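You operate a simulated robot arm through the tools that you are given. There is no shell and no other tool. Be economical: measure what you need, move in short steps, check, and stop when the job is done.

Carry out the task below with a simulated two-armed robot. There is one attempt and no reset: what you move stays moved.

## Task
On the drying rack top, fold the cloth in half.

Only the result counts: the job must be done as asked and must still hold three seconds after the hand-in. Knocking over, shifting, dropping, spilling or breaking anything else fails it. Flat cloth is picked up by pressing the open fingertips on it (5 to 10 N) and closing them slowly along it; thin cloth reads only 2 to 8 mm in the jaws.

## Robot
Two 7-joint arms with two-finger parallel grippers on one trunk, on a base that drives. Base frame: it is fixed to the floor where the robot stands at the start and does not move with it; the origin is under the middle of the robot, x ahead of it, y to its left, z up. Lengths are in cm, angles in degrees, forces in N, time in s.
The left shoulder is at the start at [7, 13.4, 117.6], the right one opposite. Places, roughly: drying rack top [50, 10, 90]. Payload 1.57 kg a hand.
Tool frame (each hand has its own): the origin (TCP) lies between the finger pads and is the grasp point; the fingertips stand 3 cm ahead of it; z points along the fingers, y is the line along which they close. Largest opening 8 cm; finger width 1.7, thickness 1.2; the body of the gripper, 4 by 8.2 cm, starts 8 cm behind the TCP.
Orientation is that of the tool frame in the base frame, as [roll, pitch, yaw] about the fixed x, y, z axes, in that order (R = Rz(yaw) Ry(pitch) Rx(roll)). With the fingers straight down and closing along the base's y, the tool's x points along the base's -x, its y along +y and its z along -z.

## Interface
- The arms move only by the tool step_arm. It takes "left_deltas", "right_deltas" or both (then of equal length, played together; a hand with none holds still); each is a list of rows, each a list of 7 numbers: the shift along the base's x, y, z in m, then the turn, a rotation vector about the base's x, y, z in rad, then the finger opening in m, from 0 to 0.08. In form: [[x, y, z, rx, ry, rz, gripper], ...]. A call has 1 to 20 rows; each row is the pose to reach, as a shift and turn from the pose commanded when the call began. Each row takes 0.2 s and may step no farther than 5 cm and 8.6 degrees from the row before; otherwise, or with a gripper value out of range, the whole call is refused. Where a pose cannot be reached the arm comes as near as it can. A force on the tool above 40 N (or 10 N above the force at the start of the call, whichever is more), or a blocked arm, ends the call early, and 0.2 s more pass. The fingers move at their own pace (about 15.3 cm/s each) and stop on an object; they squeeze with about 36 N. The grip force told is the motor's: it shows also when the fingers shut on nothing. Time passes only in rows, and 0.2 s behind the last, so rows that repeat a pose let the fingers close. It gives the time, the measured TCP pose, the force on the tool (base axes), the opening and the grip force at its end, in the units of the frame above (readings bear some noise).
- Cameras (640 x 400 px; columns grow to the right, rows downward): "scene" is now at [12.9, -0.16, 138.68]; the picture's right is [-0.04, -1.00, 0.00], its down [-0.76, 0.03, -0.66] and it looks along [0.65, -0.02, -0.76] (base axes); focal length 269 px, centre (320, 200). "left" rides on the left gripper at [7.2, 0.7, -12.2] in its tool frame; the picture's right is [-0.09, 1.00, 0.00], its down [-0.84, -0.08, -0.54] and it looks along [-0.54, -0.05, 0.84] (tool axes); focal length 238 px, centre (320, 200). "right" rides on the right gripper at [7.2, -0.7, -12.2] in its tool frame; the picture's right is [0.09, 1.00, 0.00], its down [-0.84, 0.08, -0.54] and it looks along [-0.54, 0.05, 0.84] (tool axes); focal length 238 px, centre (320, 200). There is no depth. A picture from a camera that has moved, and an enlarged one, comes with that camera's place and axes in the base frame and with its lens.
- camera(camera): a new picture of that camera. It takes no simulated time.
- slide_trunk(by): slides the trunk up (or, below 0, down) by that many cm; the arms and the scene camera ride with it, the base frame stays. It gives what a move gives, with no picture.
- roll_base(legs): drives the robot by 1 to 6 legs, each [ahead, left, turn to the left] in cm, cm and degrees, along the robot's own axes; the way and the turn of a leg run together, so that a leg with both is an arc; at most 150 cm and 180 degrees a leg. The arms and the cameras ride along, it lands a little off, and it stops where it bumps. It gives what a move gives.
- head_to(pan, tilt): turns the head with the scene camera to pan (to the left, within 86 degrees either way) and tilt (down, from -29 to 69), counted from straight ahead of the robot. It gives what a move gives.
- close_up(camera, box): a new picture of the part [left, top, right, bottom] of that camera's present view, enlarged. It takes no simulated time.
- job_done(): hands the job in; it is judged then, once.

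Go step by step. Nothing tells you exact positions but the pictures and the camera data: compare them with the known pose of the tool, close in by small moves and look again before you grip or let go. The budget is 120 turns and 92 pictures, counting those below and the enlarged ones. Unless the task says otherwise, let go and move clear before handing in, and close with one line.

The tools are called after "Call:" by a JSON object that holds its "method" and its "body". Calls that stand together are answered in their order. step_arm: Moves the arms, as the interface text tells. Its arguments: {"type":"object","properties":{"left_deltas":{"type":"array"},"right_deltas":{"type":"array"}},"required":[]} The other tools are called the same way: slide_trunk (by) slides the trunk up or down; roll_base (legs) drives the base; head_to (pan, tilt) turns the head that bears the scene camera; camera (camera) takes a picture; close_up (camera, box) takes an enlarged picture of a part of a camera's view; job_done () hands the job in.

At the start:

```text
time: 0.0
left_position: [43.82, 20.04, 109.59]
left_tool_rot: [180.0, 0.0, -180.0]
left_force: [-0.7, -0.3, -0.2]
left_width: 8.01
left_gripper_force: 0.1
right_position: [42.78, -13.65, 105.55]
right_tool_rot: [180.0, -0.1, 179.9]
right_force: [-0.5, -0.1, -1.1]
right_width: 7.97
right_gripper_force: 0.0
trunk travel left (down, up): [-75.0, 19.0]
robot x, y, heading: [0.0, 0.21, -0.0]
head pan, tilt: [-2.0, 49.1]
```

scene: 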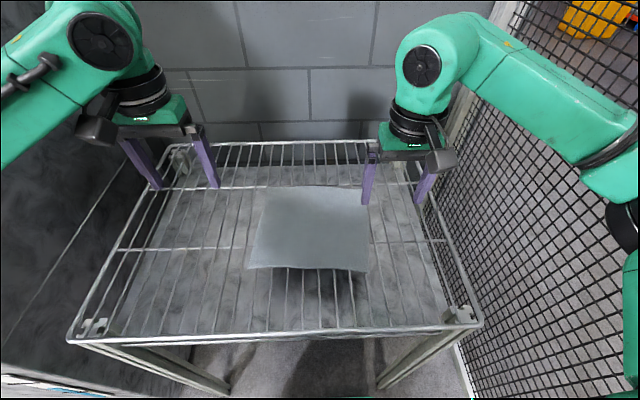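
right: 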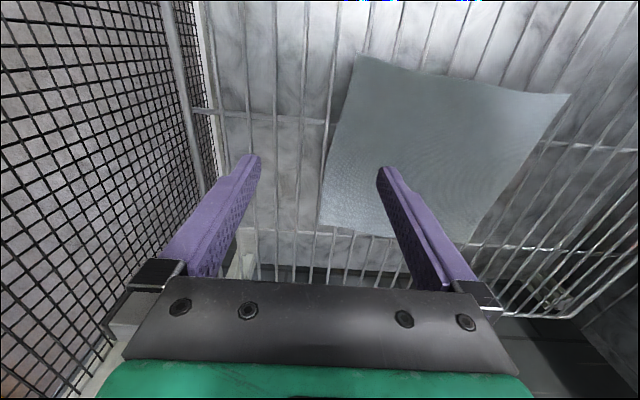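
left: 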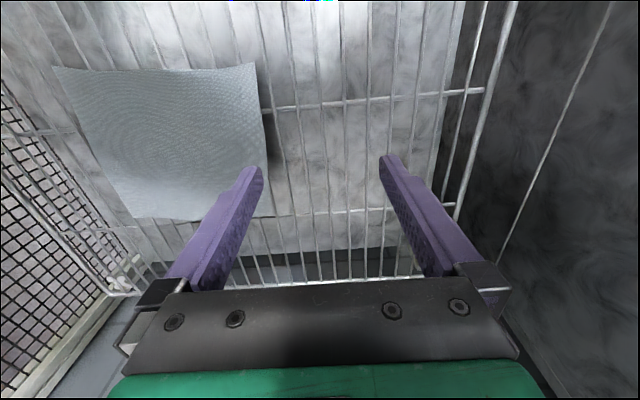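

The cloth lies flat on the wire rack, roughly x 36–59, y −12 to 13, slightly rotated. I'll look closer at its edges and the wires first.

Call:
{"method": "close_up", "body": {"camera": "scene", "box": [220, 160, 400, 290]}}

Call:
{"method": "close_up", "body": {"camera": "right", "box": [300, 30, 600, 260]}}

Call:
{"method": "close_up", "body": {"camera": "left", "box": [30, 40, 330, 260]}}

```text
3.08 times, centred on (310, 225) of scene
camera zoom: at [12.9, -0.16, 138.68], right [-0.04, -1.0, 0.0], down [-0.76, 0.03, -0.66], along [0.65, -0.02, -0.76], focal length 828 px, centre (351, 123)
```

zoom: 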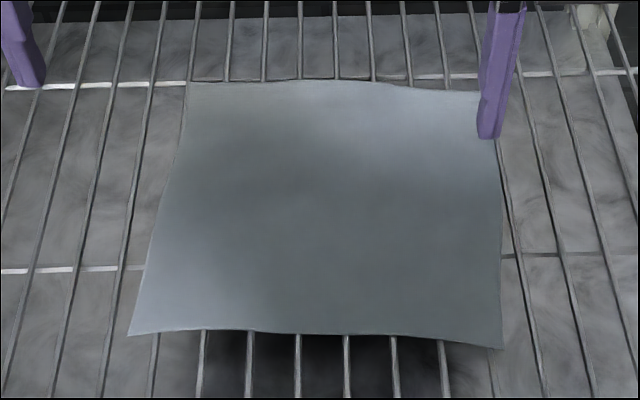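

```text
1.74 times, centred on (450, 145) of right
camera zoom: at [35.65, -14.33, 117.85], right [-0.09, 1.0, 0.0], down [0.84, 0.08, 0.54], along [0.54, 0.05, -0.84], focal length 414 px, centre (94, 296)
```

zoom: 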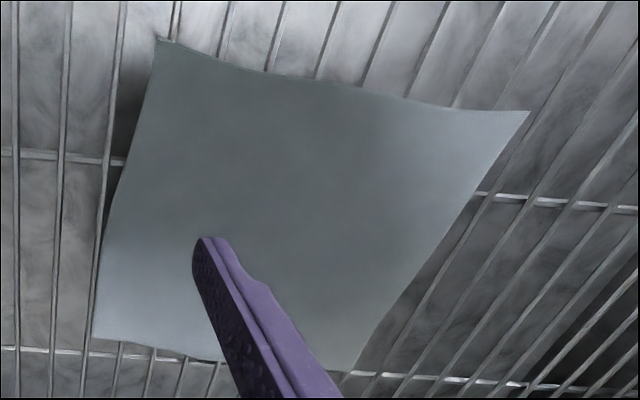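

```text
1.82 times, centred on (180, 150) of left
camera zoom: at [36.7, 20.67, 121.88], right [0.09, 1.0, 0.0], down [0.84, -0.08, 0.54], along [0.54, -0.05, -0.84], focal length 433 px, centre (574, 291)
```

zoom: 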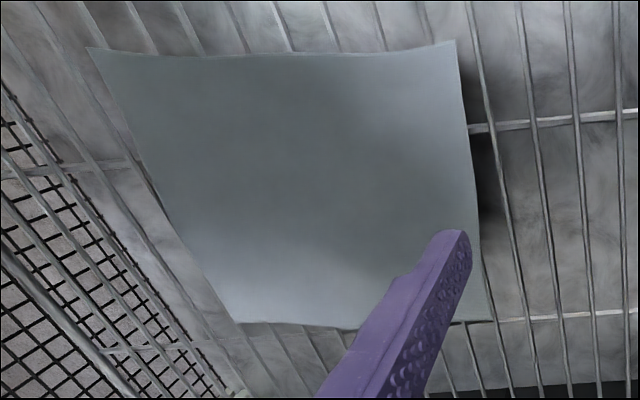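

The cloth is about 23.7 × 22.2 cm, rotated about −4.5°. Its near corners are at roughly [37.3, 13.1] and [35.6, −10.5], and the wires run along x about 3 cm apart. I'll turn both hands to close along x and hover them over the near edge, each above a wire.

Call:
{"method": "step_arm", "body": {"left_deltas": [[-0.004, -0.007, -0.006, 0, 0, -0.131, 0.06], [-0.008, -0.014, -0.012, 0, 0, -0.262, 0.035], [-0.011, -0.021, -0.018, 0, 0, -0.393, 0.035], [-0.014, -0.028, -0.024, 0, 0, -0.524, 0.035], [-0.018, -0.035, -0.03, 0, 0, -0.654, 0.035], [-0.022, -0.042, -0.036, 0, 0, -0.785, 0.035], [-0.025, -0.049, -0.042, 0, 0, -0.916, 0.035], [-0.029, -0.056, -0.048, 0, 0, -1.047, 0.035], [-0.032, -0.063, -0.054, 0, 0, -1.178, 0.035], [-0.036, -0.07, -0.06, 0, 0, -1.309, 0.035], [-0.04, -0.078, -0.066, 0, 0, -1.44, 0.035], [-0.043, -0.085, -0.07, 0, 0, -1.571, 0.035]], "right_deltas": [[-0.004, 0.003, -0.003, 0, 0, 0.131, 0.06], [-0.008, 0.007, -0.006, 0, 0, 0.262, 0.035], [-0.012, 0.01, -0.009, 0, 0, 0.393, 0.035], [-0.016, 0.014, -0.012, 0, 0, 0.524, 0.035], [-0.02, 0.017, -0.015, 0, 0, 0.654, 0.035], [-0.024, 0.021, -0.018, 0, 0, 0.785, 0.035], [-0.028, 0.024, -0.02, 0, 0, 0.916, 0.035], [-0.032, 0.028, -0.023, 0, 0, 1.047, 0.035], [-0.036, 0.031, -0.025, 0, 0, 1.178, 0.035], [-0.04, 0.035, -0.027, 0, 0, 1.309, 0.035], [-0.044, 0.038, -0.029, 0, 0, 1.44, 0.035], [-0.048, 0.0415, -0.03, 0, 0, 1.571, 0.035]]}}

Call:
{"method": "camera", "body": {"camera": "scene"}}

Call:
{"method": "camera", "body": {"camera": "left"}}

Call:
{"method": "camera", "body": {"camera": "right"}}

```text
time: 2.6
left_position: [39.7, 11.7, 102.6]
left_tool_rot: [-180.0, 0.2, 89.7]
left_force: [0.4, 0.5, -0.3]
left_width: 3.51
left_gripper_force: 0.1
right_position: [30.07, -1.74, 101.03]
right_tool_rot: [-173.5, 2.5, -100.5]
right_force: [-0.1, 0.5, 0.6]
right_width: 3.5
right_gripper_force: 0.1
right hand out of reach, approached as far as the arm can: row 7, 8, 9, 10, 11, 12
trunk travel left (down, up): [-75.0, 19.0]
robot x, y, heading: [-0.13, 0.3, -0.2]
head pan, tilt: [-2.0, 49.1]
```

```text
85 pictures are left
camera scene: at [13.1, 0.12, 138.66], right [-0.04, -1.0, 0.0], down [-0.76, 0.03, -0.65], along [0.65, -0.03, -0.76], focal length 269 px, centre (320, 200)
```

scene: 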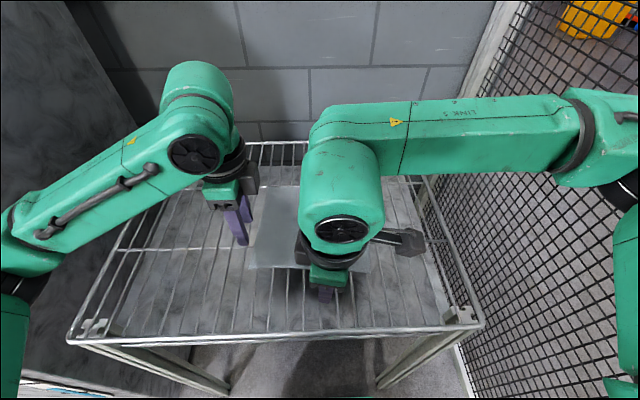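

```text
84 pictures are left
camera left: at [40.45, 18.86, 114.77], right [1.0, -0.09, 0.0], down [-0.08, -0.84, 0.54], along [-0.05, -0.54, -0.84], focal length 238 px, centre (320, 200)
```

left: 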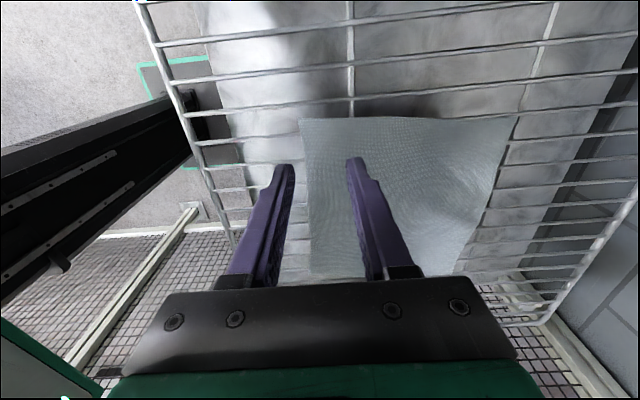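

```text
83 pictures are left
camera right: at [27.94, -9.22, 113.08], right [-0.99, 0.09, -0.12], down [0.01, 0.83, 0.56], along [0.15, 0.56, -0.82], focal length 238 px, centre (320, 200)
```

right: 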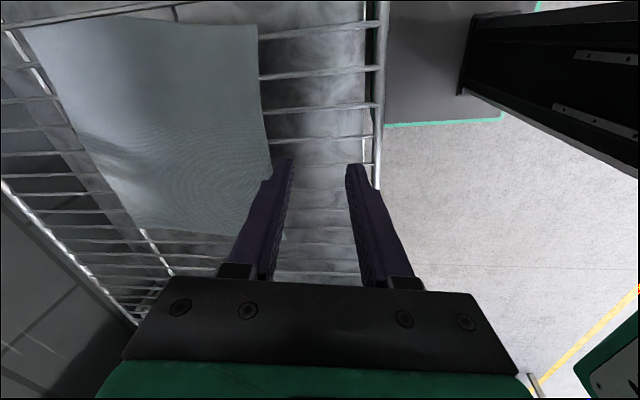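

The left hand is in place, but the right could not turn that way. I'll turn the right hand back and then 90° the other way, lifting it a little.

Call:
{"method": "step_arm", "body": {"right_deltas": [[0, -0.005, 0.01, 0, 0, -0.14, 0.035], [0, -0.01, 0.02, 0, 0, -0.28, 0.035], [0, -0.015, 0.03, 0, 0, -0.42, 0.035], [0, -0.02, 0.03, 0, 0, -0.56, 0.035], [0, -0.02, 0.03, 0, 0, -0.7, 0.035], [0, -0.02, 0.03, 0, 0, -0.84, 0.035], [0, -0.02, 0.03, 0, 0, -0.98, 0.035], [0, -0.02, 0.03, 0, 0, -1.12, 0.035], [0, -0.02, 0.03, 0, 0, -1.26, 0.035], [0, -0.02, 0.03, 0, 0, -1.4, 0.035], [0, -0.02, 0.03, 0, 0, -1.54, 0.035], [0, -0.02, 0.03, 0, 0, -1.571, 0.035]]}}

```text
time: 5.2
left_position: [39.58, 11.47, 102.65]
left_tool_rot: [-179.9, 0.0, 90.0]
left_force: [0.6, -0.1, 0.2]
left_width: 3.51
left_gripper_force: 0.0
right_position: [29.98, -4.32, 104.44]
right_tool_rot: [-173.2, 2.6, 169.4]
right_force: [0.3, 0.5, -0.5]
right_width: 3.51
right_gripper_force: 0.1
trunk travel left (down, up): [-75.0, 19.0]
robot x, y, heading: [0.08, 0.14, 0.1]
head pan, tilt: [-2.0, 49.1]
```

The right hand is back to about its original turn, with a slight tilt left over. I'll straighten it, move it out, then turn it −79°.

Call:
{"method": "step_arm", "body": {"right_deltas": [[0.02, -0.015, 0.0, 0.06, 0.011, 0, 0.035], [0.045, -0.03, 0.0, 0.125, 0.023, 0, 0.035], [0.08, -0.052, 0, 0.125, 0.023, 0, 0.035]]}}

Call:
{"method": "step_arm", "body": {"right_deltas": [[0, 0, 0, 0, 0, -0.139, 0.035], [0, 0, 0, 0, 0, -0.277, 0.035], [0, 0, 0, 0, 0, -0.416, 0.035], [0, 0, 0, 0, 0, -0.554, 0.035], [0, 0, 0, 0, 0, -0.693, 0.035], [0, 0, 0, 0, 0, -0.831, 0.035], [0, 0, 0, 0, 0, -0.97, 0.035], [0, 0, 0, 0, 0, -1.109, 0.035], [0, 0, 0, 0, 0, -1.247, 0.035], [0, 0, 0, 0, 0, -1.386, 0.035]]}}

Call:
{"method": "camera", "body": {"camera": "scene"}}

Call:
{"method": "camera", "body": {"camera": "right"}}

```text
time: 6.0
left_position: [39.7, 11.5, 102.6]
left_tool_rot: [-179.9, 0.0, 90.0]
left_force: [-0.2, -1.5, 0.1]
left_width: 3.5
left_gripper_force: 0.3
right_position: [38.19, -9.52, 104.22]
right_tool_rot: [-179.9, 0.0, 169.3]
right_force: [-0.5, -0.2, 0.0]
right_width: 3.53
right_gripper_force: 0.2
trunk travel left (down, up): [-75.0, 19.0]
robot x, y, heading: [-0.5, 0.1, -0.4]
head pan, tilt: [-2.0, 49.1]
```

```text
time: 8.2
left_position: [39.61, 11.24, 102.77]
left_tool_rot: [-180.0, 0.0, 89.9]
left_force: [-0.3, 0.4, 0.1]
left_width: 3.51
left_gripper_force: 0.0
right_position: [38.07, -9.37, 104.42]
right_tool_rot: [180.0, 0.0, 89.7]
right_force: [-0.1, -0.3, 0.2]
right_width: 3.52
right_gripper_force: 0.1
trunk travel left (down, up): [-75.0, 19.0]
robot x, y, heading: [-0.19, -0.24, 0.0]
head pan, tilt: [-2.0, 49.1]
```

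```text
82 pictures are left
camera scene: at [12.89, -0.16, 138.68], right [-0.04, -1.0, 0.0], down [-0.76, 0.03, -0.66], along [0.65, -0.02, -0.76], focal length 269 px, centre (320, 200)
```

scene: 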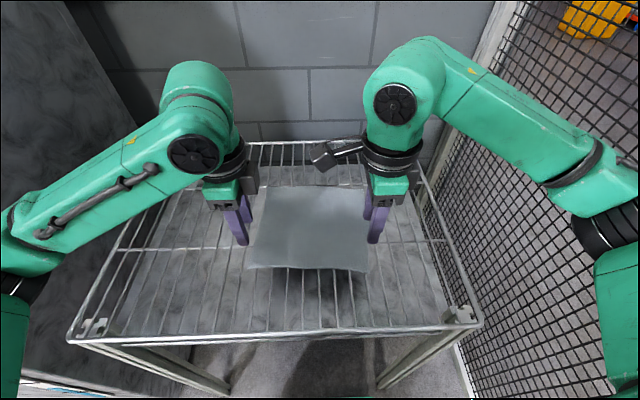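

```text
81 pictures are left
camera right: at [37.43, -2.25, 116.66], right [1.0, 0.09, 0.0], down [0.07, -0.84, 0.54], along [0.05, -0.54, -0.84], focal length 238 px, centre (320, 200)
```

right: 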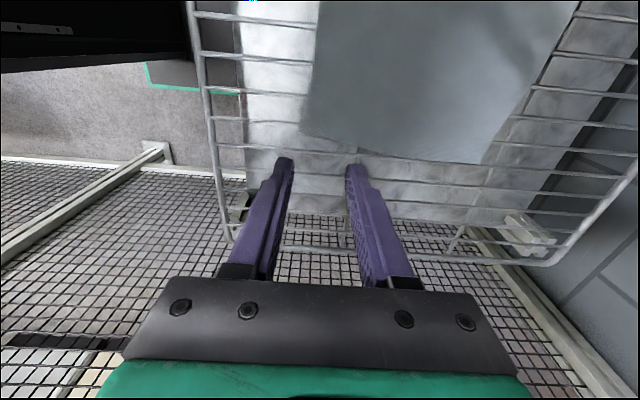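

Both hands are aligned, each close to a wire at the near edge. I'll lower the tips to about 1.5 cm above the cloth.

Call:
{"method": "step_arm", "body": {"left_deltas": [[0.002, 0.001, -0.03, 0, 0, 0, 0.035], [0.002, 0.001, -0.06, 0, 0, 0, 0.035], [0.002, 0.001, -0.082, 0, 0, 0, 0.035], [0.002, 0.001, -0.082, 0, 0, 0, 0.035]], "right_deltas": [[0.004, -0.001, -0.03, 0, 0, 0, 0.035], [0.004, -0.001, -0.07, 0, 0, 0, 0.035], [0.004, -0.001, -0.099, 0, 0, 0, 0.035], [0.004, -0.001, -0.099, 0, 0, 0, 0.035]]}}

Call:
{"method": "camera", "body": {"camera": "left"}}

Call:
{"method": "camera", "body": {"camera": "right"}}

Call:
{"method": "close_up", "body": {"camera": "scene", "box": [220, 190, 400, 300]}}

```text
time: 9.2
left_position: [39.84, 11.63, 94.43]
left_tool_rot: [179.9, 0.0, 89.9]
left_force: [-0.1, 0.0, 0.4]
left_width: 3.52
left_gripper_force: 0.1
right_position: [38.53, -9.39, 94.52]
right_tool_rot: [179.9, 0.0, 89.9]
right_force: [0.6, 0.6, 0.2]
right_width: 3.53
right_gripper_force: 0.0
trunk travel left (down, up): [-75.0, 19.0]
robot x, y, heading: [0.01, 0.1, 0.0]
head pan, tilt: [-2.0, 49.1]
```

```text
80 pictures are left
camera left: at [40.6, 19.01, 106.57], right [1.0, -0.09, 0.0], down [-0.08, -0.84, 0.54], along [-0.05, -0.54, -0.84], focal length 238 px, centre (320, 200)
```

left: 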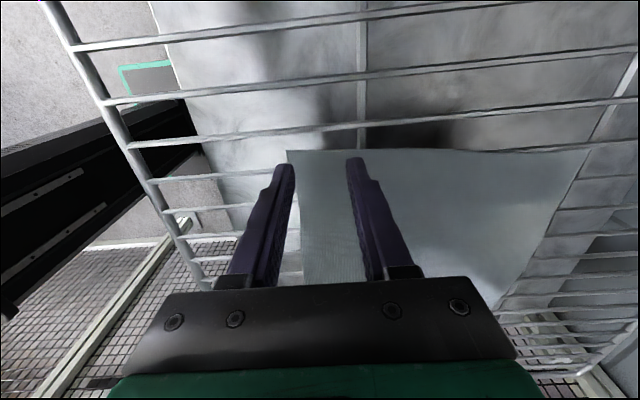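

```text
79 pictures are left
camera right: at [37.81, -2.19, 106.78], right [1.0, 0.09, 0.0], down [0.07, -0.84, 0.54], along [0.05, -0.54, -0.84], focal length 238 px, centre (320, 200)
```

right: 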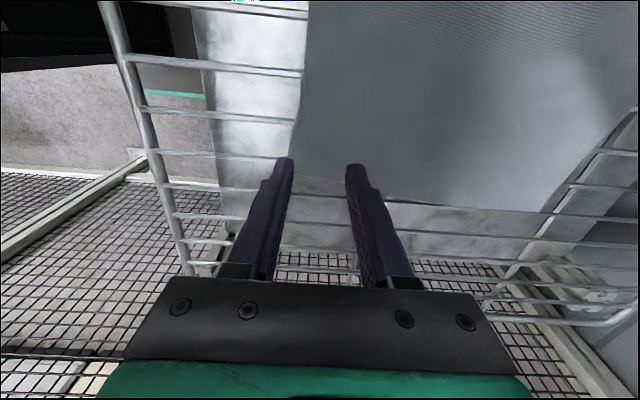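

```text
3.56 times, centred on (310, 245) of scene
camera zoom: at [12.89, -0.17, 138.68], right [-0.04, -1.0, 0.0], down [-0.76, 0.03, -0.66], along [0.65, -0.02, -0.76], focal length 957 px, centre (356, 40)
```

zoom: 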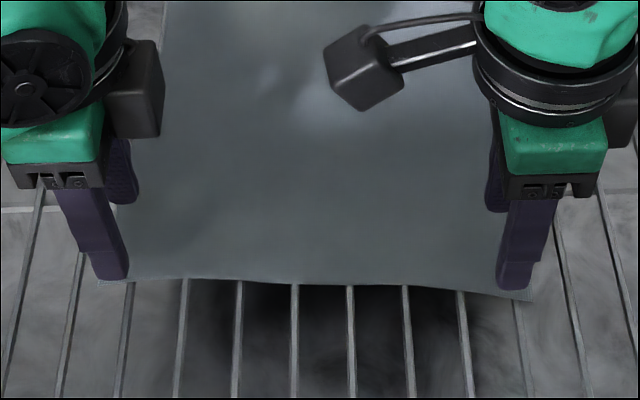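

Each near finger straddles the cloth edge. I'll shift slightly so each sits on its wire, then lower by small steps to feel contact.

Call:
{"method": "step_arm", "body": {"left_deltas": [[0, -0.005, -0.003, 0, 0, 0, 0.035], [0, -0.005, -0.006, 0, 0, 0, 0.035], [0, -0.005, -0.009, 0, 0, 0, 0.035], [0, -0.005, -0.012, 0, 0, 0, 0.035]], "right_deltas": [[0, -0.003, -0.003, 0, 0, 0, 0.035], [0, -0.003, -0.006, 0, 0, 0, 0.035], [0, -0.003, -0.009, 0, 0, 0, 0.035], [0, -0.003, -0.012, 0, 0, 0, 0.035]]}}

```text
time: 10.2
left_position: [39.94, 11.13, 93.39]
left_tool_rot: [-180.0, 0.0, 90.0]
left_force: [0.3, -0.1, -0.5]
left_width: 3.49
left_gripper_force: 0.2
right_position: [38.59, -9.73, 93.25]
right_tool_rot: [180.0, 0.0, 89.9]
right_force: [-0.2, -0.4, 0.1]
right_width: 3.51
right_gripper_force: 0.1
trunk travel left (down, up): [-75.0, 19.0]
robot x, y, heading: [0.23, -0.17, 0.0]
head pan, tilt: [-2.0, 49.1]
```

Call:
{"method": "step_arm", "body": {"left_deltas": [[0, 0, -0.003, 0, 0, 0, 0.035], [0, 0, -0.005, 0, 0, 0, 0.035], [0, 0, -0.007, 0, 0, 0, 0.035], [0, 0, -0.009, 0, 0, 0, 0.035]], "right_deltas": [[0, 0, -0.003, 0, 0, 0, 0.035], [0, 0, -0.005, 0, 0, 0, 0.035], [0, 0, -0.007, 0, 0, 0, 0.035], [0, 0, -0.009, 0, 0, 0, 0.035]]}}

Call:
{"method": "camera", "body": {"camera": "left"}}

```text
time: 11.1
left_position: [39.69, 11.16, 93.12]
left_tool_rot: [179.0, 0.1, 90.0]
left_force: [-0.9, 2.7, 19.8]
left_width: 3.62
left_gripper_force: 0.4
right_position: [38.52, -9.77, 93.24]
right_tool_rot: [179.4, -0.5, 90.0]
right_force: [-0.5, -1.7, 21.1]
right_width: 3.57
right_gripper_force: 0.3
trunk travel left (down, up): [-75.0, 19.0]
robot x, y, heading: [0.33, 0.31, 0.1]
head pan, tilt: [-2.0, 49.1]
stopped in row 4 (right hand): the force on the tool passed its limit (the readings are from after the stop); the commanded pose is now the measured one
```

```text
77 pictures are left
camera left: at [40.18, 18.32, 105.35], right [1.0, -0.09, 0.02], down [-0.09, -0.84, 0.54], along [-0.04, -0.54, -0.84], focal length 238 px, centre (320, 200)
```

left: 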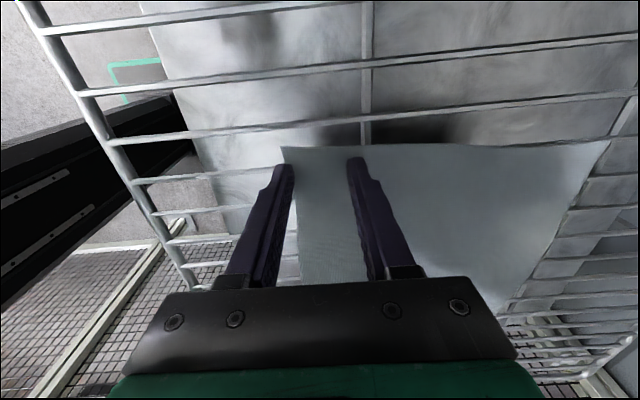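

Contact is at tip height of about 90.2, at around 20 N. I'll ease off slightly and close slowly along x.

Call:
{"method": "step_arm", "body": {"left_deltas": [[0, 0, 0.0005, 0, 0, 0, 0.035], [0, 0, 0.0005, 0, 0, 0, 0.035]], "right_deltas": [[0, 0, 0.0005, 0, 0, 0, 0.035], [0, 0, 0.0005, 0, 0, 0, 0.035]]}}

```text
time: 11.7
left_position: [39.48, 11.11, 93.04]
left_tool_rot: [179.2, 0.2, 90.1]
left_force: [1.5, 2.3, 22.3]
left_width: 3.32
left_gripper_force: 0.1
right_position: [38.37, -9.67, 93.11]
right_tool_rot: [179.3, -0.3, 89.9]
right_force: [1.5, -1.5, 26.9]
right_width: 3.4
right_gripper_force: 0.0
trunk travel left (down, up): [-75.0, 19.0]
robot x, y, heading: [0.05, 0.1, 0.1]
head pan, tilt: [-2.0, 49.1]
```

Call:
{"method": "step_arm", "body": {"left_deltas": [[0, 0, 0.002, 0, 0, 0, 0.035], [0, 0, 0.002, 0, 0, 0, 0.035]], "right_deltas": [[0, 0, 0.002, 0, 0, 0, 0.035], [0, 0, 0.002, 0, 0, 0, 0.035]]}}

```text
time: 12.3
left_position: [39.58, 11.01, 93.14]
left_tool_rot: [179.4, 0.2, 90.0]
left_force: [0.9, 1.9, 12.2]
left_width: 3.4
left_gripper_force: 0.0
right_position: [38.45, -9.8, 93.17]
right_tool_rot: [179.3, -0.2, 90.0]
right_force: [-0.4, -1.5, 22.3]
right_width: 3.51
right_gripper_force: 0.1
trunk travel left (down, up): [-75.0, 19.0]
robot x, y, heading: [0.27, 0.02, -0.1]
head pan, tilt: [-2.0, 49.1]
```

Left needs about 0.7 mm less press and right about 2.5 mm less, then I'll close.

Call:
{"method": "step_arm", "body": {"left_deltas": [[0, 0, 0.0006, 0, 0, 0, 0.035], [0, 0, 0.0006, 0, 0, 0, 0.032], [0, 0, 0.0006, 0, 0, 0, 0.029], [0, 0, 0.0006, 0, 0, 0, 0.026], [0, 0, 0.0006, 0, 0, 0, 0.023], [0, 0, 0.0006, 0, 0, 0, 0.02], [0, 0, 0.0006, 0, 0, 0, 0.017], [0, 0, 0.0006, 0, 0, 0, 0.014], [0, 0, 0.0006, 0, 0, 0, 0.011], [0, 0, 0.0006, 0, 0, 0, 0.008], [0, 0, 0.0006, 0, 0, 0, 0.005], [0, 0, 0.0006, 0, 0, 0, 0.002], [0, 0, 0.0006, 0, 0, 0, 0], [0, 0, 0.0006, 0, 0, 0, 0]], "right_deltas": [[0, 0, 0.0025, 0, 0, 0, 0.035], [0, 0, 0.0025, 0, 0, 0, 0.032], [0, 0, 0.0025, 0, 0, 0, 0.029], [0, 0, 0.0025, 0, 0, 0, 0.026], [0, 0, 0.0025, 0, 0, 0, 0.023], [0, 0, 0.0025, 0, 0, 0, 0.02], [0, 0, 0.0025, 0, 0, 0, 0.017], [0, 0, 0.0025, 0, 0, 0, 0.014], [0, 0, 0.0025, 0, 0, 0, 0.011], [0, 0, 0.0025, 0, 0, 0, 0.008], [0, 0, 0.0025, 0, 0, 0, 0.005], [0, 0, 0.0025, 0, 0, 0, 0.002], [0, 0, 0.0025, 0, 0, 0, 0], [0, 0, 0.0025, 0, 0, 0, 0]]}}

Call:
{"method": "camera", "body": {"camera": "left"}}

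Call:
{"method": "camera", "body": {"camera": "right"}}

Call:
{"method": "close_up", "body": {"camera": "scene", "box": [220, 190, 400, 300]}}

```text
time: 15.3
left_position: [39.87, 11.06, 93.15]
left_tool_rot: [179.6, 0.1, 90.0]
left_force: [-0.9, 0.2, 4.1]
left_width: 0.61
left_gripper_force: 25.8
right_position: [38.67, -9.89, 93.2]
right_tool_rot: [179.6, -0.4, 89.9]
right_force: [0.5, -0.1, -0.2]
right_width: 0.15
right_gripper_force: 23.6
trunk travel left (down, up): [-75.0, 19.0]
robot x, y, heading: [0.01, 0.21, 0.1]
head pan, tilt: [-2.0, 49.1]
```

```text
76 pictures are left
camera left: at [40.4, 18.29, 105.34], right [1.0, -0.09, 0.01], down [-0.08, -0.84, 0.54], along [-0.04, -0.54, -0.84], focal length 238 px, centre (320, 200)
```

left: 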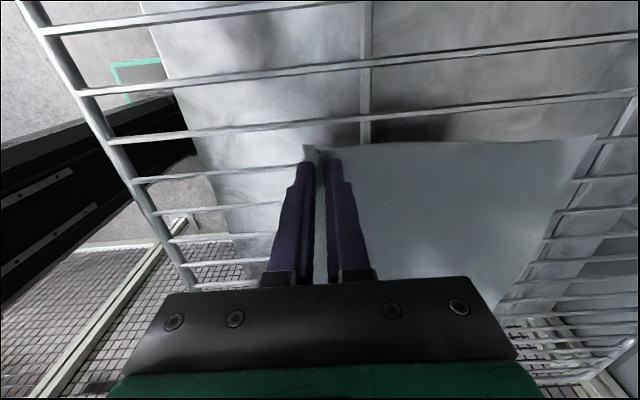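

```text
75 pictures are left
camera right: at [37.93, -2.77, 105.46], right [1.0, 0.09, 0.01], down [0.07, -0.84, 0.54], along [0.05, -0.54, -0.84], focal length 238 px, centre (320, 200)
```

right: 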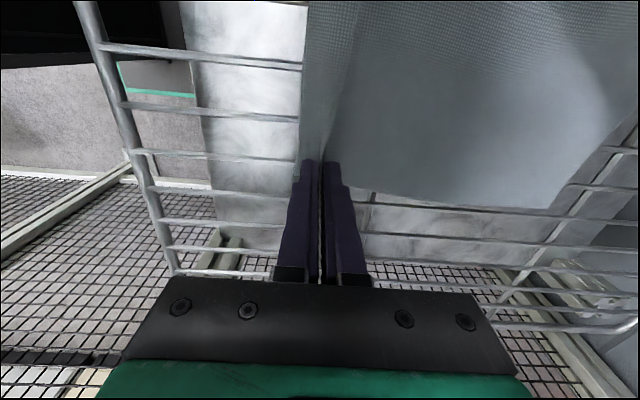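

```text
3.56 times, centred on (310, 245) of scene
camera zoom: at [12.82, -0.18, 138.69], right [-0.04, -1.0, 0.0], down [-0.75, 0.03, -0.66], along [0.66, -0.02, -0.76], focal length 957 px, centre (356, 40)
```

zoom: 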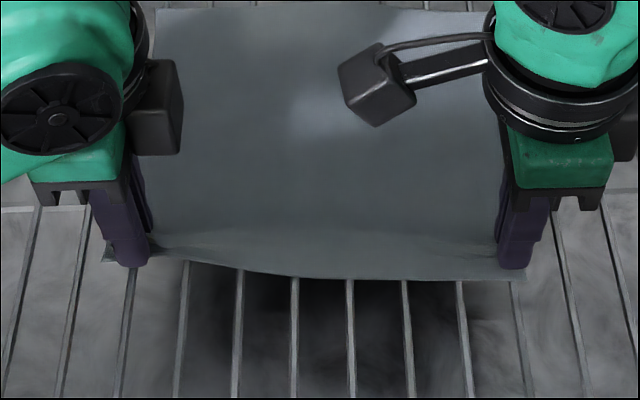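

The left has cloth at 6 mm, while the right reads 1.5 mm, which is doubtful. I'll lift both 2 cm to check.

Call:
{"method": "step_arm", "body": {"left_deltas": [[0, 0, 0.007, 0, 0, 0, 0], [0, 0, 0.014, 0, 0, 0, 0], [0, 0, 0.02, 0, 0, 0, 0]], "right_deltas": [[0, 0, 0.007, 0, 0, 0, 0], [0, 0, 0.014, 0, 0, 0, 0], [0, 0, 0.02, 0, 0, 0, 0]]}}

Call:
{"method": "close_up", "body": {"camera": "scene", "box": [220, 190, 400, 300]}}

Call:
{"method": "camera", "body": {"camera": "right"}}

```text
time: 16.1
left_position: [39.98, 11.16, 95.17]
left_tool_rot: [179.6, 0.1, 90.2]
left_force: [0.6, 0.3, -0.3]
left_width: 0.62
left_gripper_force: 26.1
right_position: [38.93, -9.79, 95.25]
right_tool_rot: [179.8, -0.3, 90.0]
right_force: [-0.1, -0.1, -0.4]
right_width: 0.2
right_gripper_force: 23.3
trunk travel left (down, up): [-75.0, 19.0]
robot x, y, heading: [-0.22, -0.07, -0.2]
head pan, tilt: [-2.0, 49.1]
```

```text
3.56 times, centred on (310, 245) of scene
camera zoom: at [12.91, -0.15, 138.68], right [-0.04, -1.0, 0.0], down [-0.76, 0.03, -0.66], along [0.65, -0.02, -0.76], focal length 957 px, centre (356, 40)
```

zoom: 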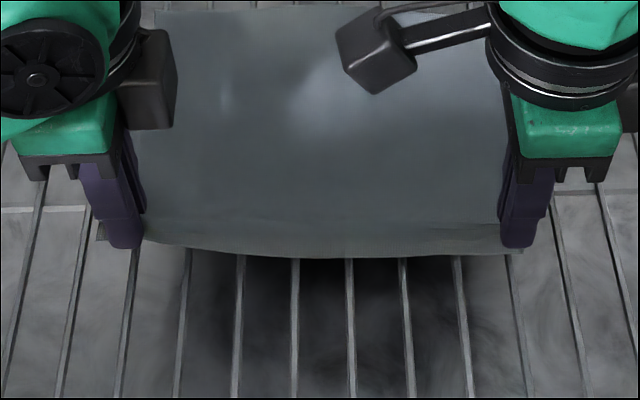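

```text
72 pictures are left
camera right: at [38.15, -2.69, 107.51], right [1.0, 0.09, 0.01], down [0.07, -0.84, 0.54], along [0.05, -0.54, -0.84], focal length 238 px, centre (320, 200)
```

right: 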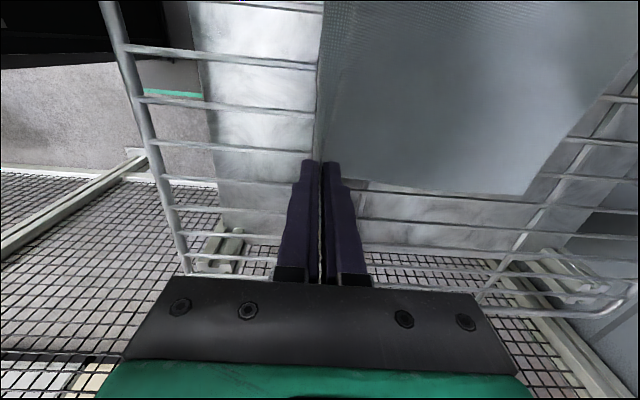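

Both near corners lift with the hands. I'll check the left pinch and the far edge before folding.

Call:
{"method": "camera", "body": {"camera": "left"}}

Call:
{"method": "camera", "body": {"camera": "scene"}}

```text
71 pictures are left
camera left: at [40.5, 18.33, 107.32], right [1.0, -0.09, 0.01], down [-0.08, -0.84, 0.54], along [-0.04, -0.54, -0.84], focal length 238 px, centre (320, 200)
```

left: 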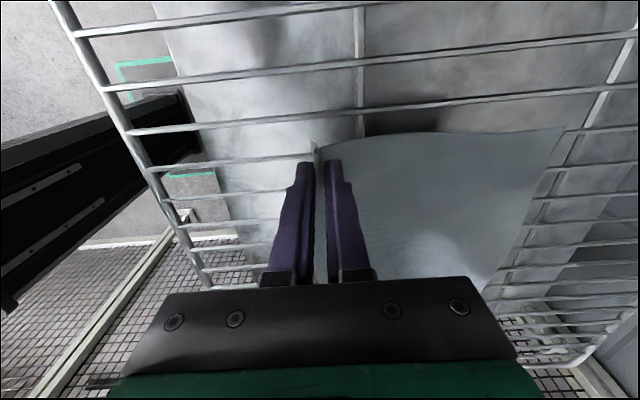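

```text
70 pictures are left
camera scene: at [12.91, -0.15, 138.68], right [-0.04, -1.0, 0.0], down [-0.76, 0.03, -0.66], along [0.65, -0.02, -0.76], focal length 269 px, centre (320, 200)
```

scene: 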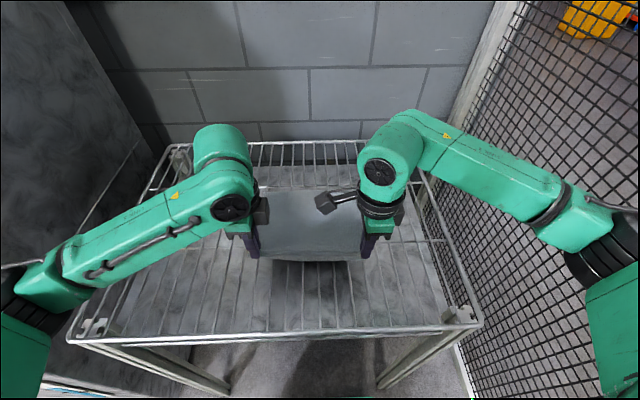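

Both pinches look clean, with the edge held upright between the fingers. I'll swing the first half of the fold arc forward and up.

Call:
{"method": "step_arm", "body": {"left_deltas": [[0.0015, 0, 0.014, 0, 0, 0, 0], [0.006, -0.0006, 0.027, 0, 0, 0, 0], [0.013, -0.0012, 0.04, 0, 0, 0, 0], [0.023, -0.002, 0.051, 0, 0, 0, 0], [0.035, -0.003, 0.061, 0, 0, 0, 0], [0.049, -0.0046, 0.069, 0, 0.02, 0, 0], [0.064, -0.006, 0.075, 0, 0.04, 0, 0], [0.081, -0.0076, 0.079, 0, 0.06, 0, 0], [0.0975, -0.009, 0.08, 0, 0.08, 0, 0]], "right_deltas": [[0.0014, 0, 0.014, 0, 0, 0, 0], [0.0057, -0.0006, 0.027, 0, 0, 0, 0], [0.0127, -0.0012, 0.04, 0, 0, 0, 0], [0.022, -0.002, 0.051, 0, 0, 0, 0], [0.034, -0.003, 0.061, 0, 0, 0, 0], [0.0475, -0.0046, 0.069, 0, 0.02, 0, 0], [0.0625, -0.006, 0.075, 0, 0.04, 0, 0], [0.0785, -0.0076, 0.079, 0, 0.06, 0, 0], [0.095, -0.009, 0.08, 0, 0.08, 0, 0]]}}

Call:
{"method": "camera", "body": {"camera": "scene"}}

Call:
{"method": "camera", "body": {"camera": "left"}}

Call:
{"method": "camera", "body": {"camera": "right"}}

```text
time: 18.1
left_position: [49.85, 9.95, 103.27]
left_tool_rot: [-175.8, 0.1, 90.0]
left_force: [0.1, -0.2, -0.3]
left_width: 0.6
left_gripper_force: 25.7
right_position: [48.52, -10.49, 103.25]
right_tool_rot: [-175.7, -0.3, 89.9]
right_force: [-0.2, 0.2, 0.1]
right_width: 0.17
right_gripper_force: 23.6
trunk travel left (down, up): [-75.0, 19.0]
robot x, y, heading: [0.02, -0.06, 0.1]
head pan, tilt: [-2.0, 49.1]
```

```text
69 pictures are left
camera scene: at [13.06, -0.17, 138.66], right [-0.04, -1.0, 0.0], down [-0.76, 0.03, -0.65], along [0.65, -0.02, -0.76], focal length 269 px, centre (320, 200)
```

scene: 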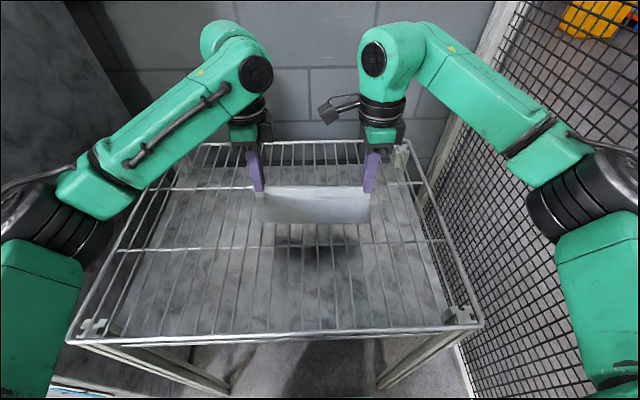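

```text
68 pictures are left
camera left: at [51.37, 17.25, 115.36], right [0.99, -0.09, -0.07], down [-0.04, -0.84, 0.55], along [-0.11, -0.54, -0.83], focal length 238 px, centre (320, 200)
```

left: 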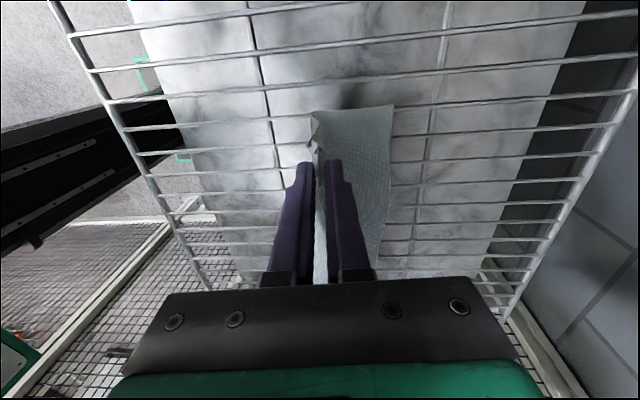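

```text
67 pictures are left
camera right: at [48.8, -3.47, 115.52], right [0.99, 0.09, -0.07], down [0.12, -0.84, 0.53], along [-0.01, -0.54, -0.84], focal length 238 px, centre (320, 200)
```

right: 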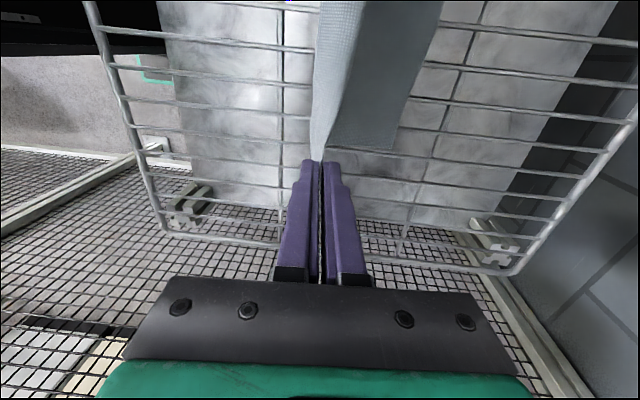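

The cloth hangs well, though the lying half slid a little so its far edge is now at x≈56.4. I'll continue down most of the way to that edge, tilting the fingers slightly, and then look.

Call:
{"method": "step_arm", "body": {"left_deltas": [[0.012, 0, -0.003, 0, 0.03, 0, 0], [0.023, -0.001, -0.009, 0, 0.06, 0, 0], [0.033, -0.001, -0.018, 0, 0.09, 0, 0], [0.042, -0.002, -0.028, 0, 0.12, 0, 0], [0.05, -0.002, -0.039, 0, 0.15, 0, 0], [0.057, -0.002, -0.05, 0, 0.18, 0, 0], [0.062, -0.002, -0.06, 0, 0.2, 0, 0], [0.065, -0.002, -0.068, 0, 0.22, 0, 0]], "right_deltas": [[0.014, 0, -0.003, 0, 0.03, 0, 0], [0.028, -0.001, -0.009, 0, 0.06, 0, 0], [0.041, -0.002, -0.018, 0, 0.09, 0, 0], [0.053, -0.003, -0.028, 0, 0.12, 0, 0], [0.063, -0.004, -0.039, 0, 0.15, 0, 0], [0.071, -0.005, -0.05, 0, 0.18, 0, 0], [0.077, -0.005, -0.06, 0, 0.2, 0, 0], [0.081, -0.005, -0.068, 0, 0.22, 0, 0]]}}

Call:
{"method": "camera", "body": {"camera": "scene"}}

Call:
{"method": "camera", "body": {"camera": "left"}}

Call:
{"method": "camera", "body": {"camera": "right"}}

```text
time: 19.9
left_position: [54.71, 10.84, 96.49]
left_tool_rot: [-163.2, 0.4, 90.0]
left_force: [0.4, -11.8, 0.7]
left_width: 0.59
left_gripper_force: 25.9
left hand out of reach, approached as far as the arm can: row 7, 8
right_position: [54.42, -11.24, 97.24]
right_tool_rot: [-164.2, -0.4, 89.9]
right_force: [0.1, 12.3, 0.3]
right_width: 0.19
right_gripper_force: 23.5
right hand out of reach, approached as far as the arm can: row 6, 7, 8
trunk travel left (down, up): [-75.0, 19.0]
robot x, y, heading: [-0.12, -0.12, -0.3]
head pan, tilt: [-2.0, 49.1]
```

```text
66 pictures are left
camera scene: at [12.94, 0.04, 138.68], right [-0.04, -1.0, 0.0], down [-0.76, 0.03, -0.65], along [0.65, -0.02, -0.76], focal length 269 px, centre (320, 200)
```

scene: 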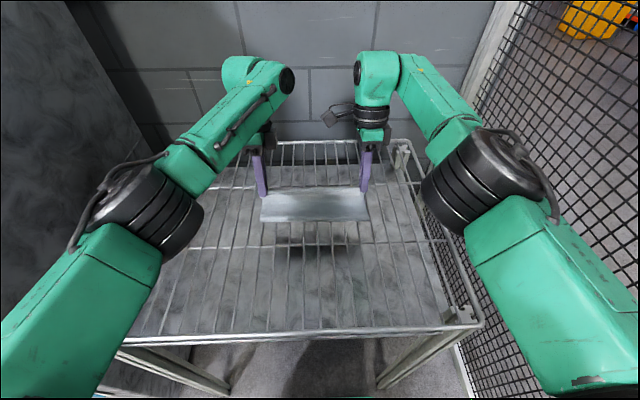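

```text
65 pictures are left
camera left: at [58.85, 18.26, 107.99], right [0.95, -0.1, -0.28], down [0.08, -0.83, 0.55], along [-0.29, -0.55, -0.79], focal length 238 px, centre (320, 200)
```

left: 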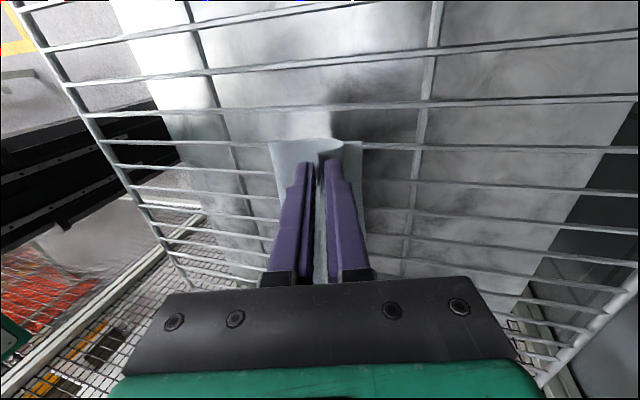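

```text
64 pictures are left
camera right: at [57.13, -4.13, 109.21], right [0.96, 0.09, -0.27], down [0.22, -0.84, 0.49], along [-0.18, -0.53, -0.83], focal length 238 px, centre (320, 200)
```

right: 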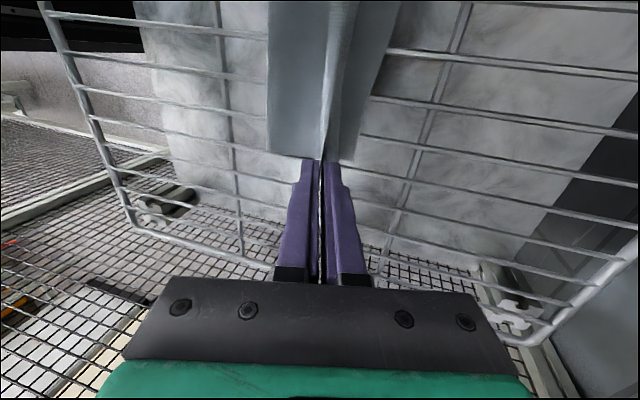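

The tilt made both hands run out of reach, and they are pulling the cloth sideways. I'll take the tilt out, relax the sideways pull, and lower toward the far edge at x≈56.2 left and 55.3 right.

Call:
{"method": "step_arm", "body": {"left_deltas": [[0.002, -0.004, 0, 0, -0.08, 0, 0], [0.004, -0.008, -0.003, 0, -0.16, 0, 0], [0.006, -0.01, -0.007, 0, -0.23, 0, 0], [0.008, -0.01, -0.012, 0, -0.293, 0, 0], [0.009, -0.01, -0.017, 0, -0.293, 0, 0], [0.009, -0.01, -0.02, 0, -0.293, 0, 0]], "right_deltas": [[0.001, 0.001, -0.002, 0, -0.08, 0, 0], [0.002, 0.001, -0.007, 0, -0.15, 0, 0], [0.003, 0.001, -0.012, 0, -0.22, 0, 0], [0.004, 0.001, -0.018, 0, -0.276, 0, 0], [0.005, 0.001, -0.024, 0, -0.276, 0, 0], [0.005, 0.001, -0.027, 0, -0.276, 0, 0]]}}

Call:
{"method": "camera", "body": {"camera": "left"}}

Call:
{"method": "camera", "body": {"camera": "right"}}

Call:
{"method": "close_up", "body": {"camera": "scene", "box": [230, 130, 400, 250]}}

```text
time: 21.3
left_position: [55.47, 10.03, 94.33]
left_tool_rot: [179.8, 0.1, 90.1]
left_force: [-0.2, -2.5, -0.8]
left_width: 0.63
left_gripper_force: 26.0
right_position: [55.14, -11.53, 94.37]
right_tool_rot: [-178.9, -0.4, 89.8]
right_force: [0.6, 1.8, -0.1]
right_width: 0.16
right_gripper_force: 23.8
trunk travel left (down, up): [-75.0, 19.0]
robot x, y, heading: [-0.29, 0.28, -0.0]
head pan, tilt: [-2.0, 49.1]
```

```text
63 pictures are left
camera left: at [56.23, 17.23, 106.58], right [1.0, -0.09, 0.0], down [-0.08, -0.84, 0.54], along [-0.05, -0.54, -0.84], focal length 238 px, centre (320, 200)
```

left: 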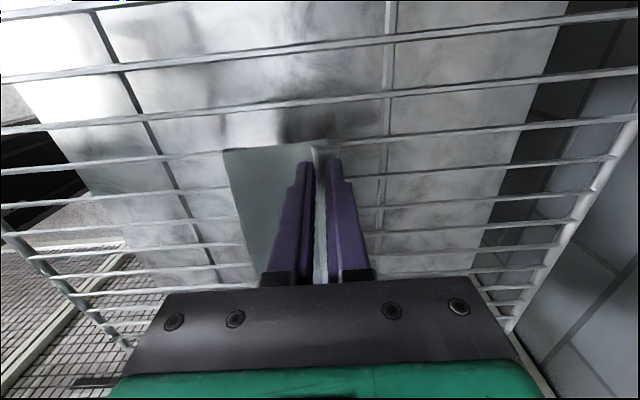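

```text
62 pictures are left
camera right: at [54.62, -4.4, 106.63], right [1.0, 0.09, -0.02], down [0.08, -0.84, 0.54], along [0.03, -0.54, -0.84], focal length 238 px, centre (320, 200)
```

right: 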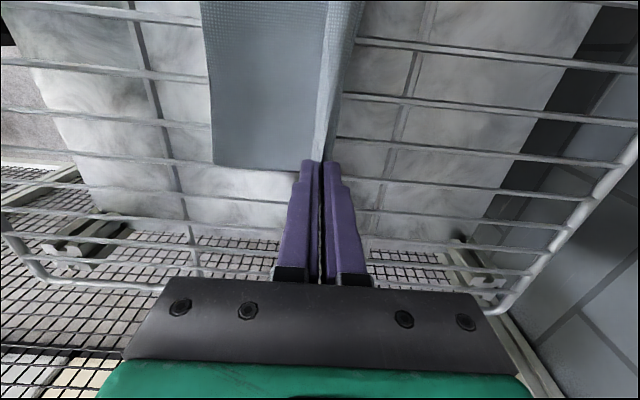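

```text
3.33 times, centred on (315, 190) of scene
camera zoom: at [12.92, -0.18, 138.68], right [-0.04, -1.0, 0.0], down [-0.76, 0.03, -0.66], along [0.65, -0.02, -0.76], focal length 898 px, centre (337, 233)
```

zoom: 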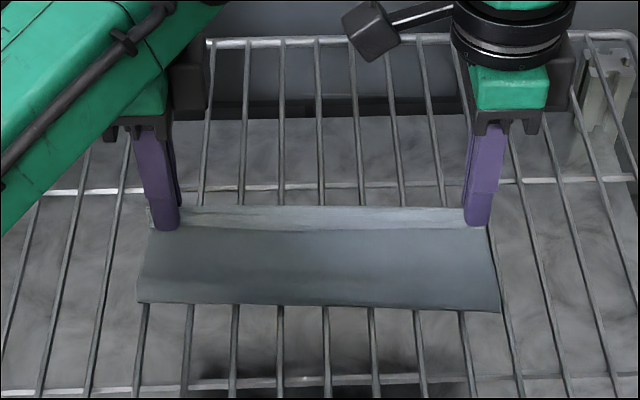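

The fold is laid nicely: held edge at x≈55.4, fold line at x≈47. I'll lower to light contact, open slightly and lift straight up.

Call:
{"method": "step_arm", "body": {"left_deltas": [[0, 0, -0.004, 0, 0, 0, 0], [0, 0, -0.007, 0, 0, 0, 0], [0, 0, -0.007, 0, 0, 0, 0]], "right_deltas": [[0, 0, -0.004, 0, 0, 0, 0], [0, 0, -0.007, 0, 0, 0, 0], [0, 0, -0.007, 0, 0, 0, 0]]}}

Call:
{"method": "step_arm", "body": {"left_deltas": [[0, 0, 0, 0, 0, 0, 0.01], [0, 0, 0, 0, 0, 0, 0.018], [0, 0, 0.004, 0, 0, 0, 0.02], [0, 0, 0.015, 0, 0, 0, 0.02], [0, 0, 0.03, 0, 0, 0, 0.02], [0, 0, 0.05, 0, 0, 0, 0.02], [0, 0, 0.06, 0, 0, 0, 0.02]], "right_deltas": [[0, 0, 0, 0, 0, 0, 0.01], [0, 0, 0, 0, 0, 0, 0.018], [0, 0, 0.004, 0, 0, 0, 0.02], [0, 0, 0.015, 0, 0, 0, 0.02], [0, 0, 0.03, 0, 0, 0, 0.02], [0, 0, 0.05, 0, 0, 0, 0.02], [0, 0, 0.06, 0, 0, 0, 0.02]]}}

Call:
{"method": "camera", "body": {"camera": "left"}}

Call:
{"method": "camera", "body": {"camera": "right"}}

Call:
{"method": "close_up", "body": {"camera": "scene", "box": [230, 130, 400, 250]}}

```text
time: 22.1
left_position: [55.44, 10.06, 93.83]
left_tool_rot: [-180.0, 0.2, 90.1]
left_force: [-0.6, -1.3, 0.0]
left_width: 0.6
left_gripper_force: 25.6
right_position: [55.06, -11.53, 93.71]
right_tool_rot: [-179.0, -0.4, 90.0]
right_force: [-0.2, 1.1, -0.6]
right_width: 0.17
right_gripper_force: 23.4
trunk travel left (down, up): [-75.0, 19.0]
robot x, y, heading: [-0.06, -0.02, -0.0]
head pan, tilt: [-2.0, 49.1]
```

```text
time: 23.7
left_position: [55.32, 10.3, 99.84]
left_tool_rot: [-180.0, 0.0, 90.0]
left_force: [0.1, -0.3, -0.5]
left_width: 1.99
left_gripper_force: 0.0
right_position: [55.12, -11.52, 99.68]
right_tool_rot: [-179.0, -0.3, 89.9]
right_force: [-0.3, -0.2, -0.7]
right_width: 1.98
right_gripper_force: 0.0
trunk travel left (down, up): [-75.0, 19.0]
robot x, y, heading: [-0.06, -0.02, -0.1]
head pan, tilt: [-2.0, 49.1]
```

```text
60 pictures are left
camera left: at [56.03, 17.45, 112.05], right [1.0, -0.09, 0.0], down [-0.08, -0.84, 0.54], along [-0.05, -0.54, -0.84], focal length 238 px, centre (320, 200)
```

left: 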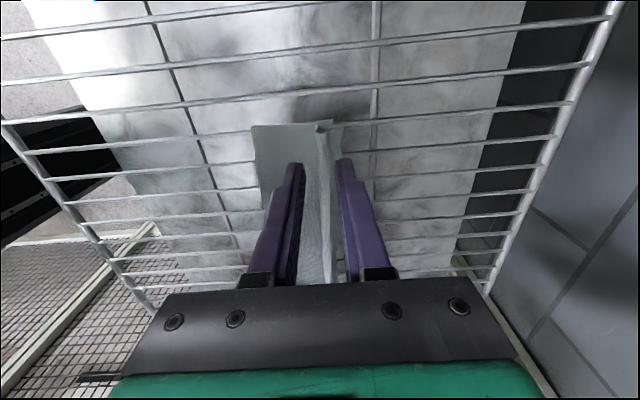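

```text
59 pictures are left
camera right: at [54.6, -4.41, 111.92], right [1.0, 0.09, -0.02], down [0.09, -0.84, 0.54], along [0.03, -0.54, -0.84], focal length 238 px, centre (320, 200)
```

right: 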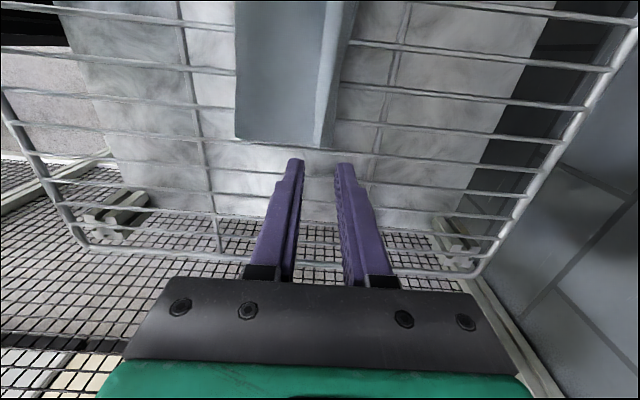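

```text
3.33 times, centred on (315, 190) of scene
camera zoom: at [12.89, -0.14, 138.68], right [-0.04, -1.0, 0.0], down [-0.76, 0.03, -0.66], along [0.65, -0.02, -0.76], focal length 898 px, centre (337, 233)
```

zoom: 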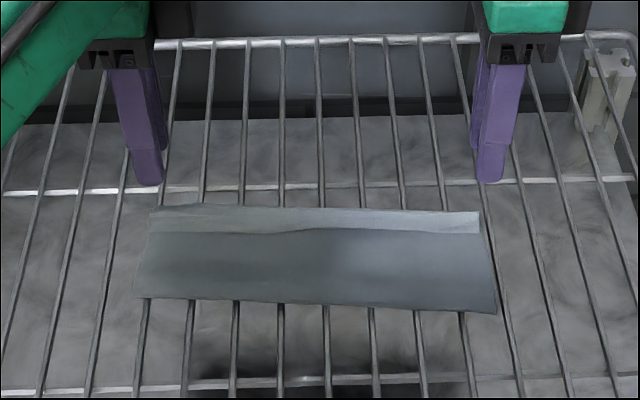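

Released. I'll lift the hands clear and inspect how the edges lie.

Call:
{"method": "step_arm", "body": {"left_deltas": [[0, 0.01, 0.03, 0, 0, 0, 0.02], [-0.02, 0.03, 0.06, 0, 0, 0, 0.02], [-0.05, 0.05, 0.08, 0, 0, 0, 0.02], [-0.08, 0.06, 0.09, 0, 0, 0, 0.02]], "right_deltas": [[0, -0.01, 0.03, 0, 0, 0, 0.02], [-0.02, -0.03, 0.06, 0, 0, 0, 0.02], [-0.05, -0.04, 0.08, 0, 0, 0, 0.02], [-0.08, -0.04, 0.09, 0, 0, 0, 0.02]]}}

Call:
{"method": "close_up", "body": {"camera": "scene", "box": [255, 180, 375, 230]}}

Call:
{"method": "camera", "body": {"camera": "left"}}

Call:
{"method": "camera", "body": {"camera": "right"}}

```text
time: 24.7
left_position: [47.01, 15.95, 108.83]
left_tool_rot: [179.9, 0.0, 90.2]
left_force: [-0.1, 0.2, 1.2]
left_width: 2.02
left_gripper_force: 0.1
right_position: [46.74, -15.22, 108.83]
right_tool_rot: [-179.1, -0.3, 89.9]
right_force: [-0.1, 0.2, 0.2]
right_width: 2.03
right_gripper_force: 0.2
trunk travel left (down, up): [-75.0, 19.0]
robot x, y, heading: [0.23, 0.14, 0.1]
head pan, tilt: [-2.0, 49.1]
```

```text
5.33 times, centred on (315, 205) of scene
camera zoom: at [12.66, -0.09, 138.7], right [-0.04, -1.0, 0.0], down [-0.75, 0.03, -0.66], along [0.66, -0.02, -0.75], focal length 1436 px, centre (347, 173)
```

zoom: 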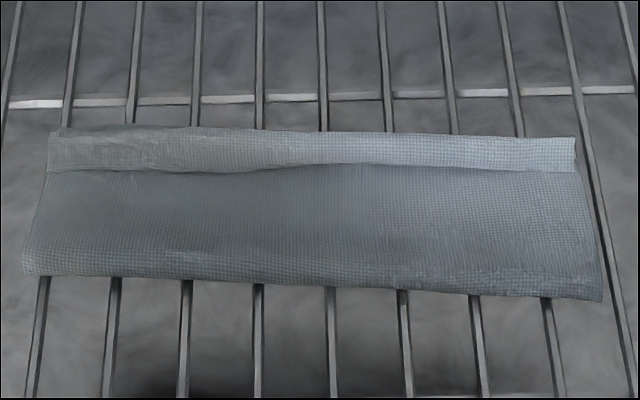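

```text
56 pictures are left
camera left: at [47.64, 23.34, 121.16], right [1.0, -0.09, 0.0], down [-0.08, -0.84, 0.54], along [-0.05, -0.54, -0.84], focal length 238 px, centre (320, 200)
```

left: 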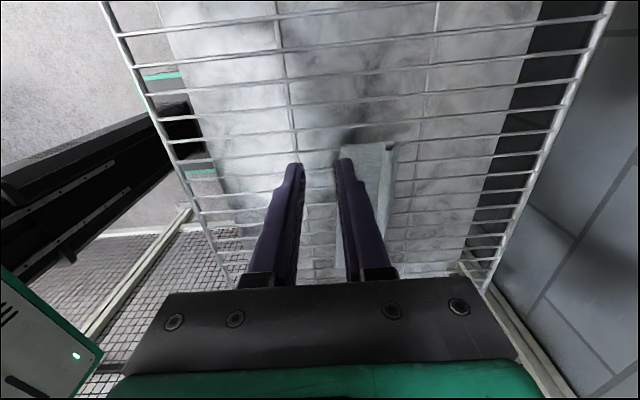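

```text
55 pictures are left
camera right: at [46.22, -8.17, 121.08], right [1.0, 0.09, -0.02], down [0.08, -0.84, 0.54], along [0.04, -0.54, -0.84], focal length 238 px, centre (320, 200)
```

right: 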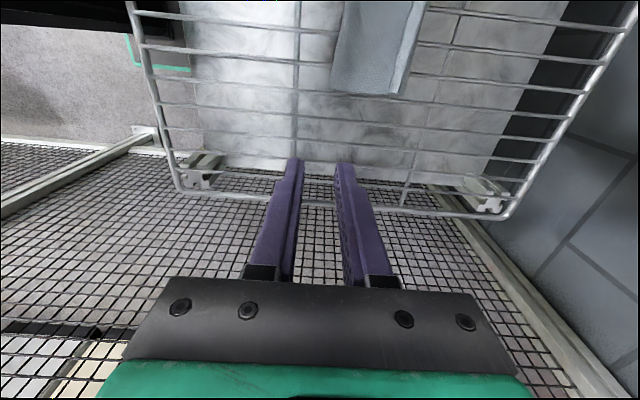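

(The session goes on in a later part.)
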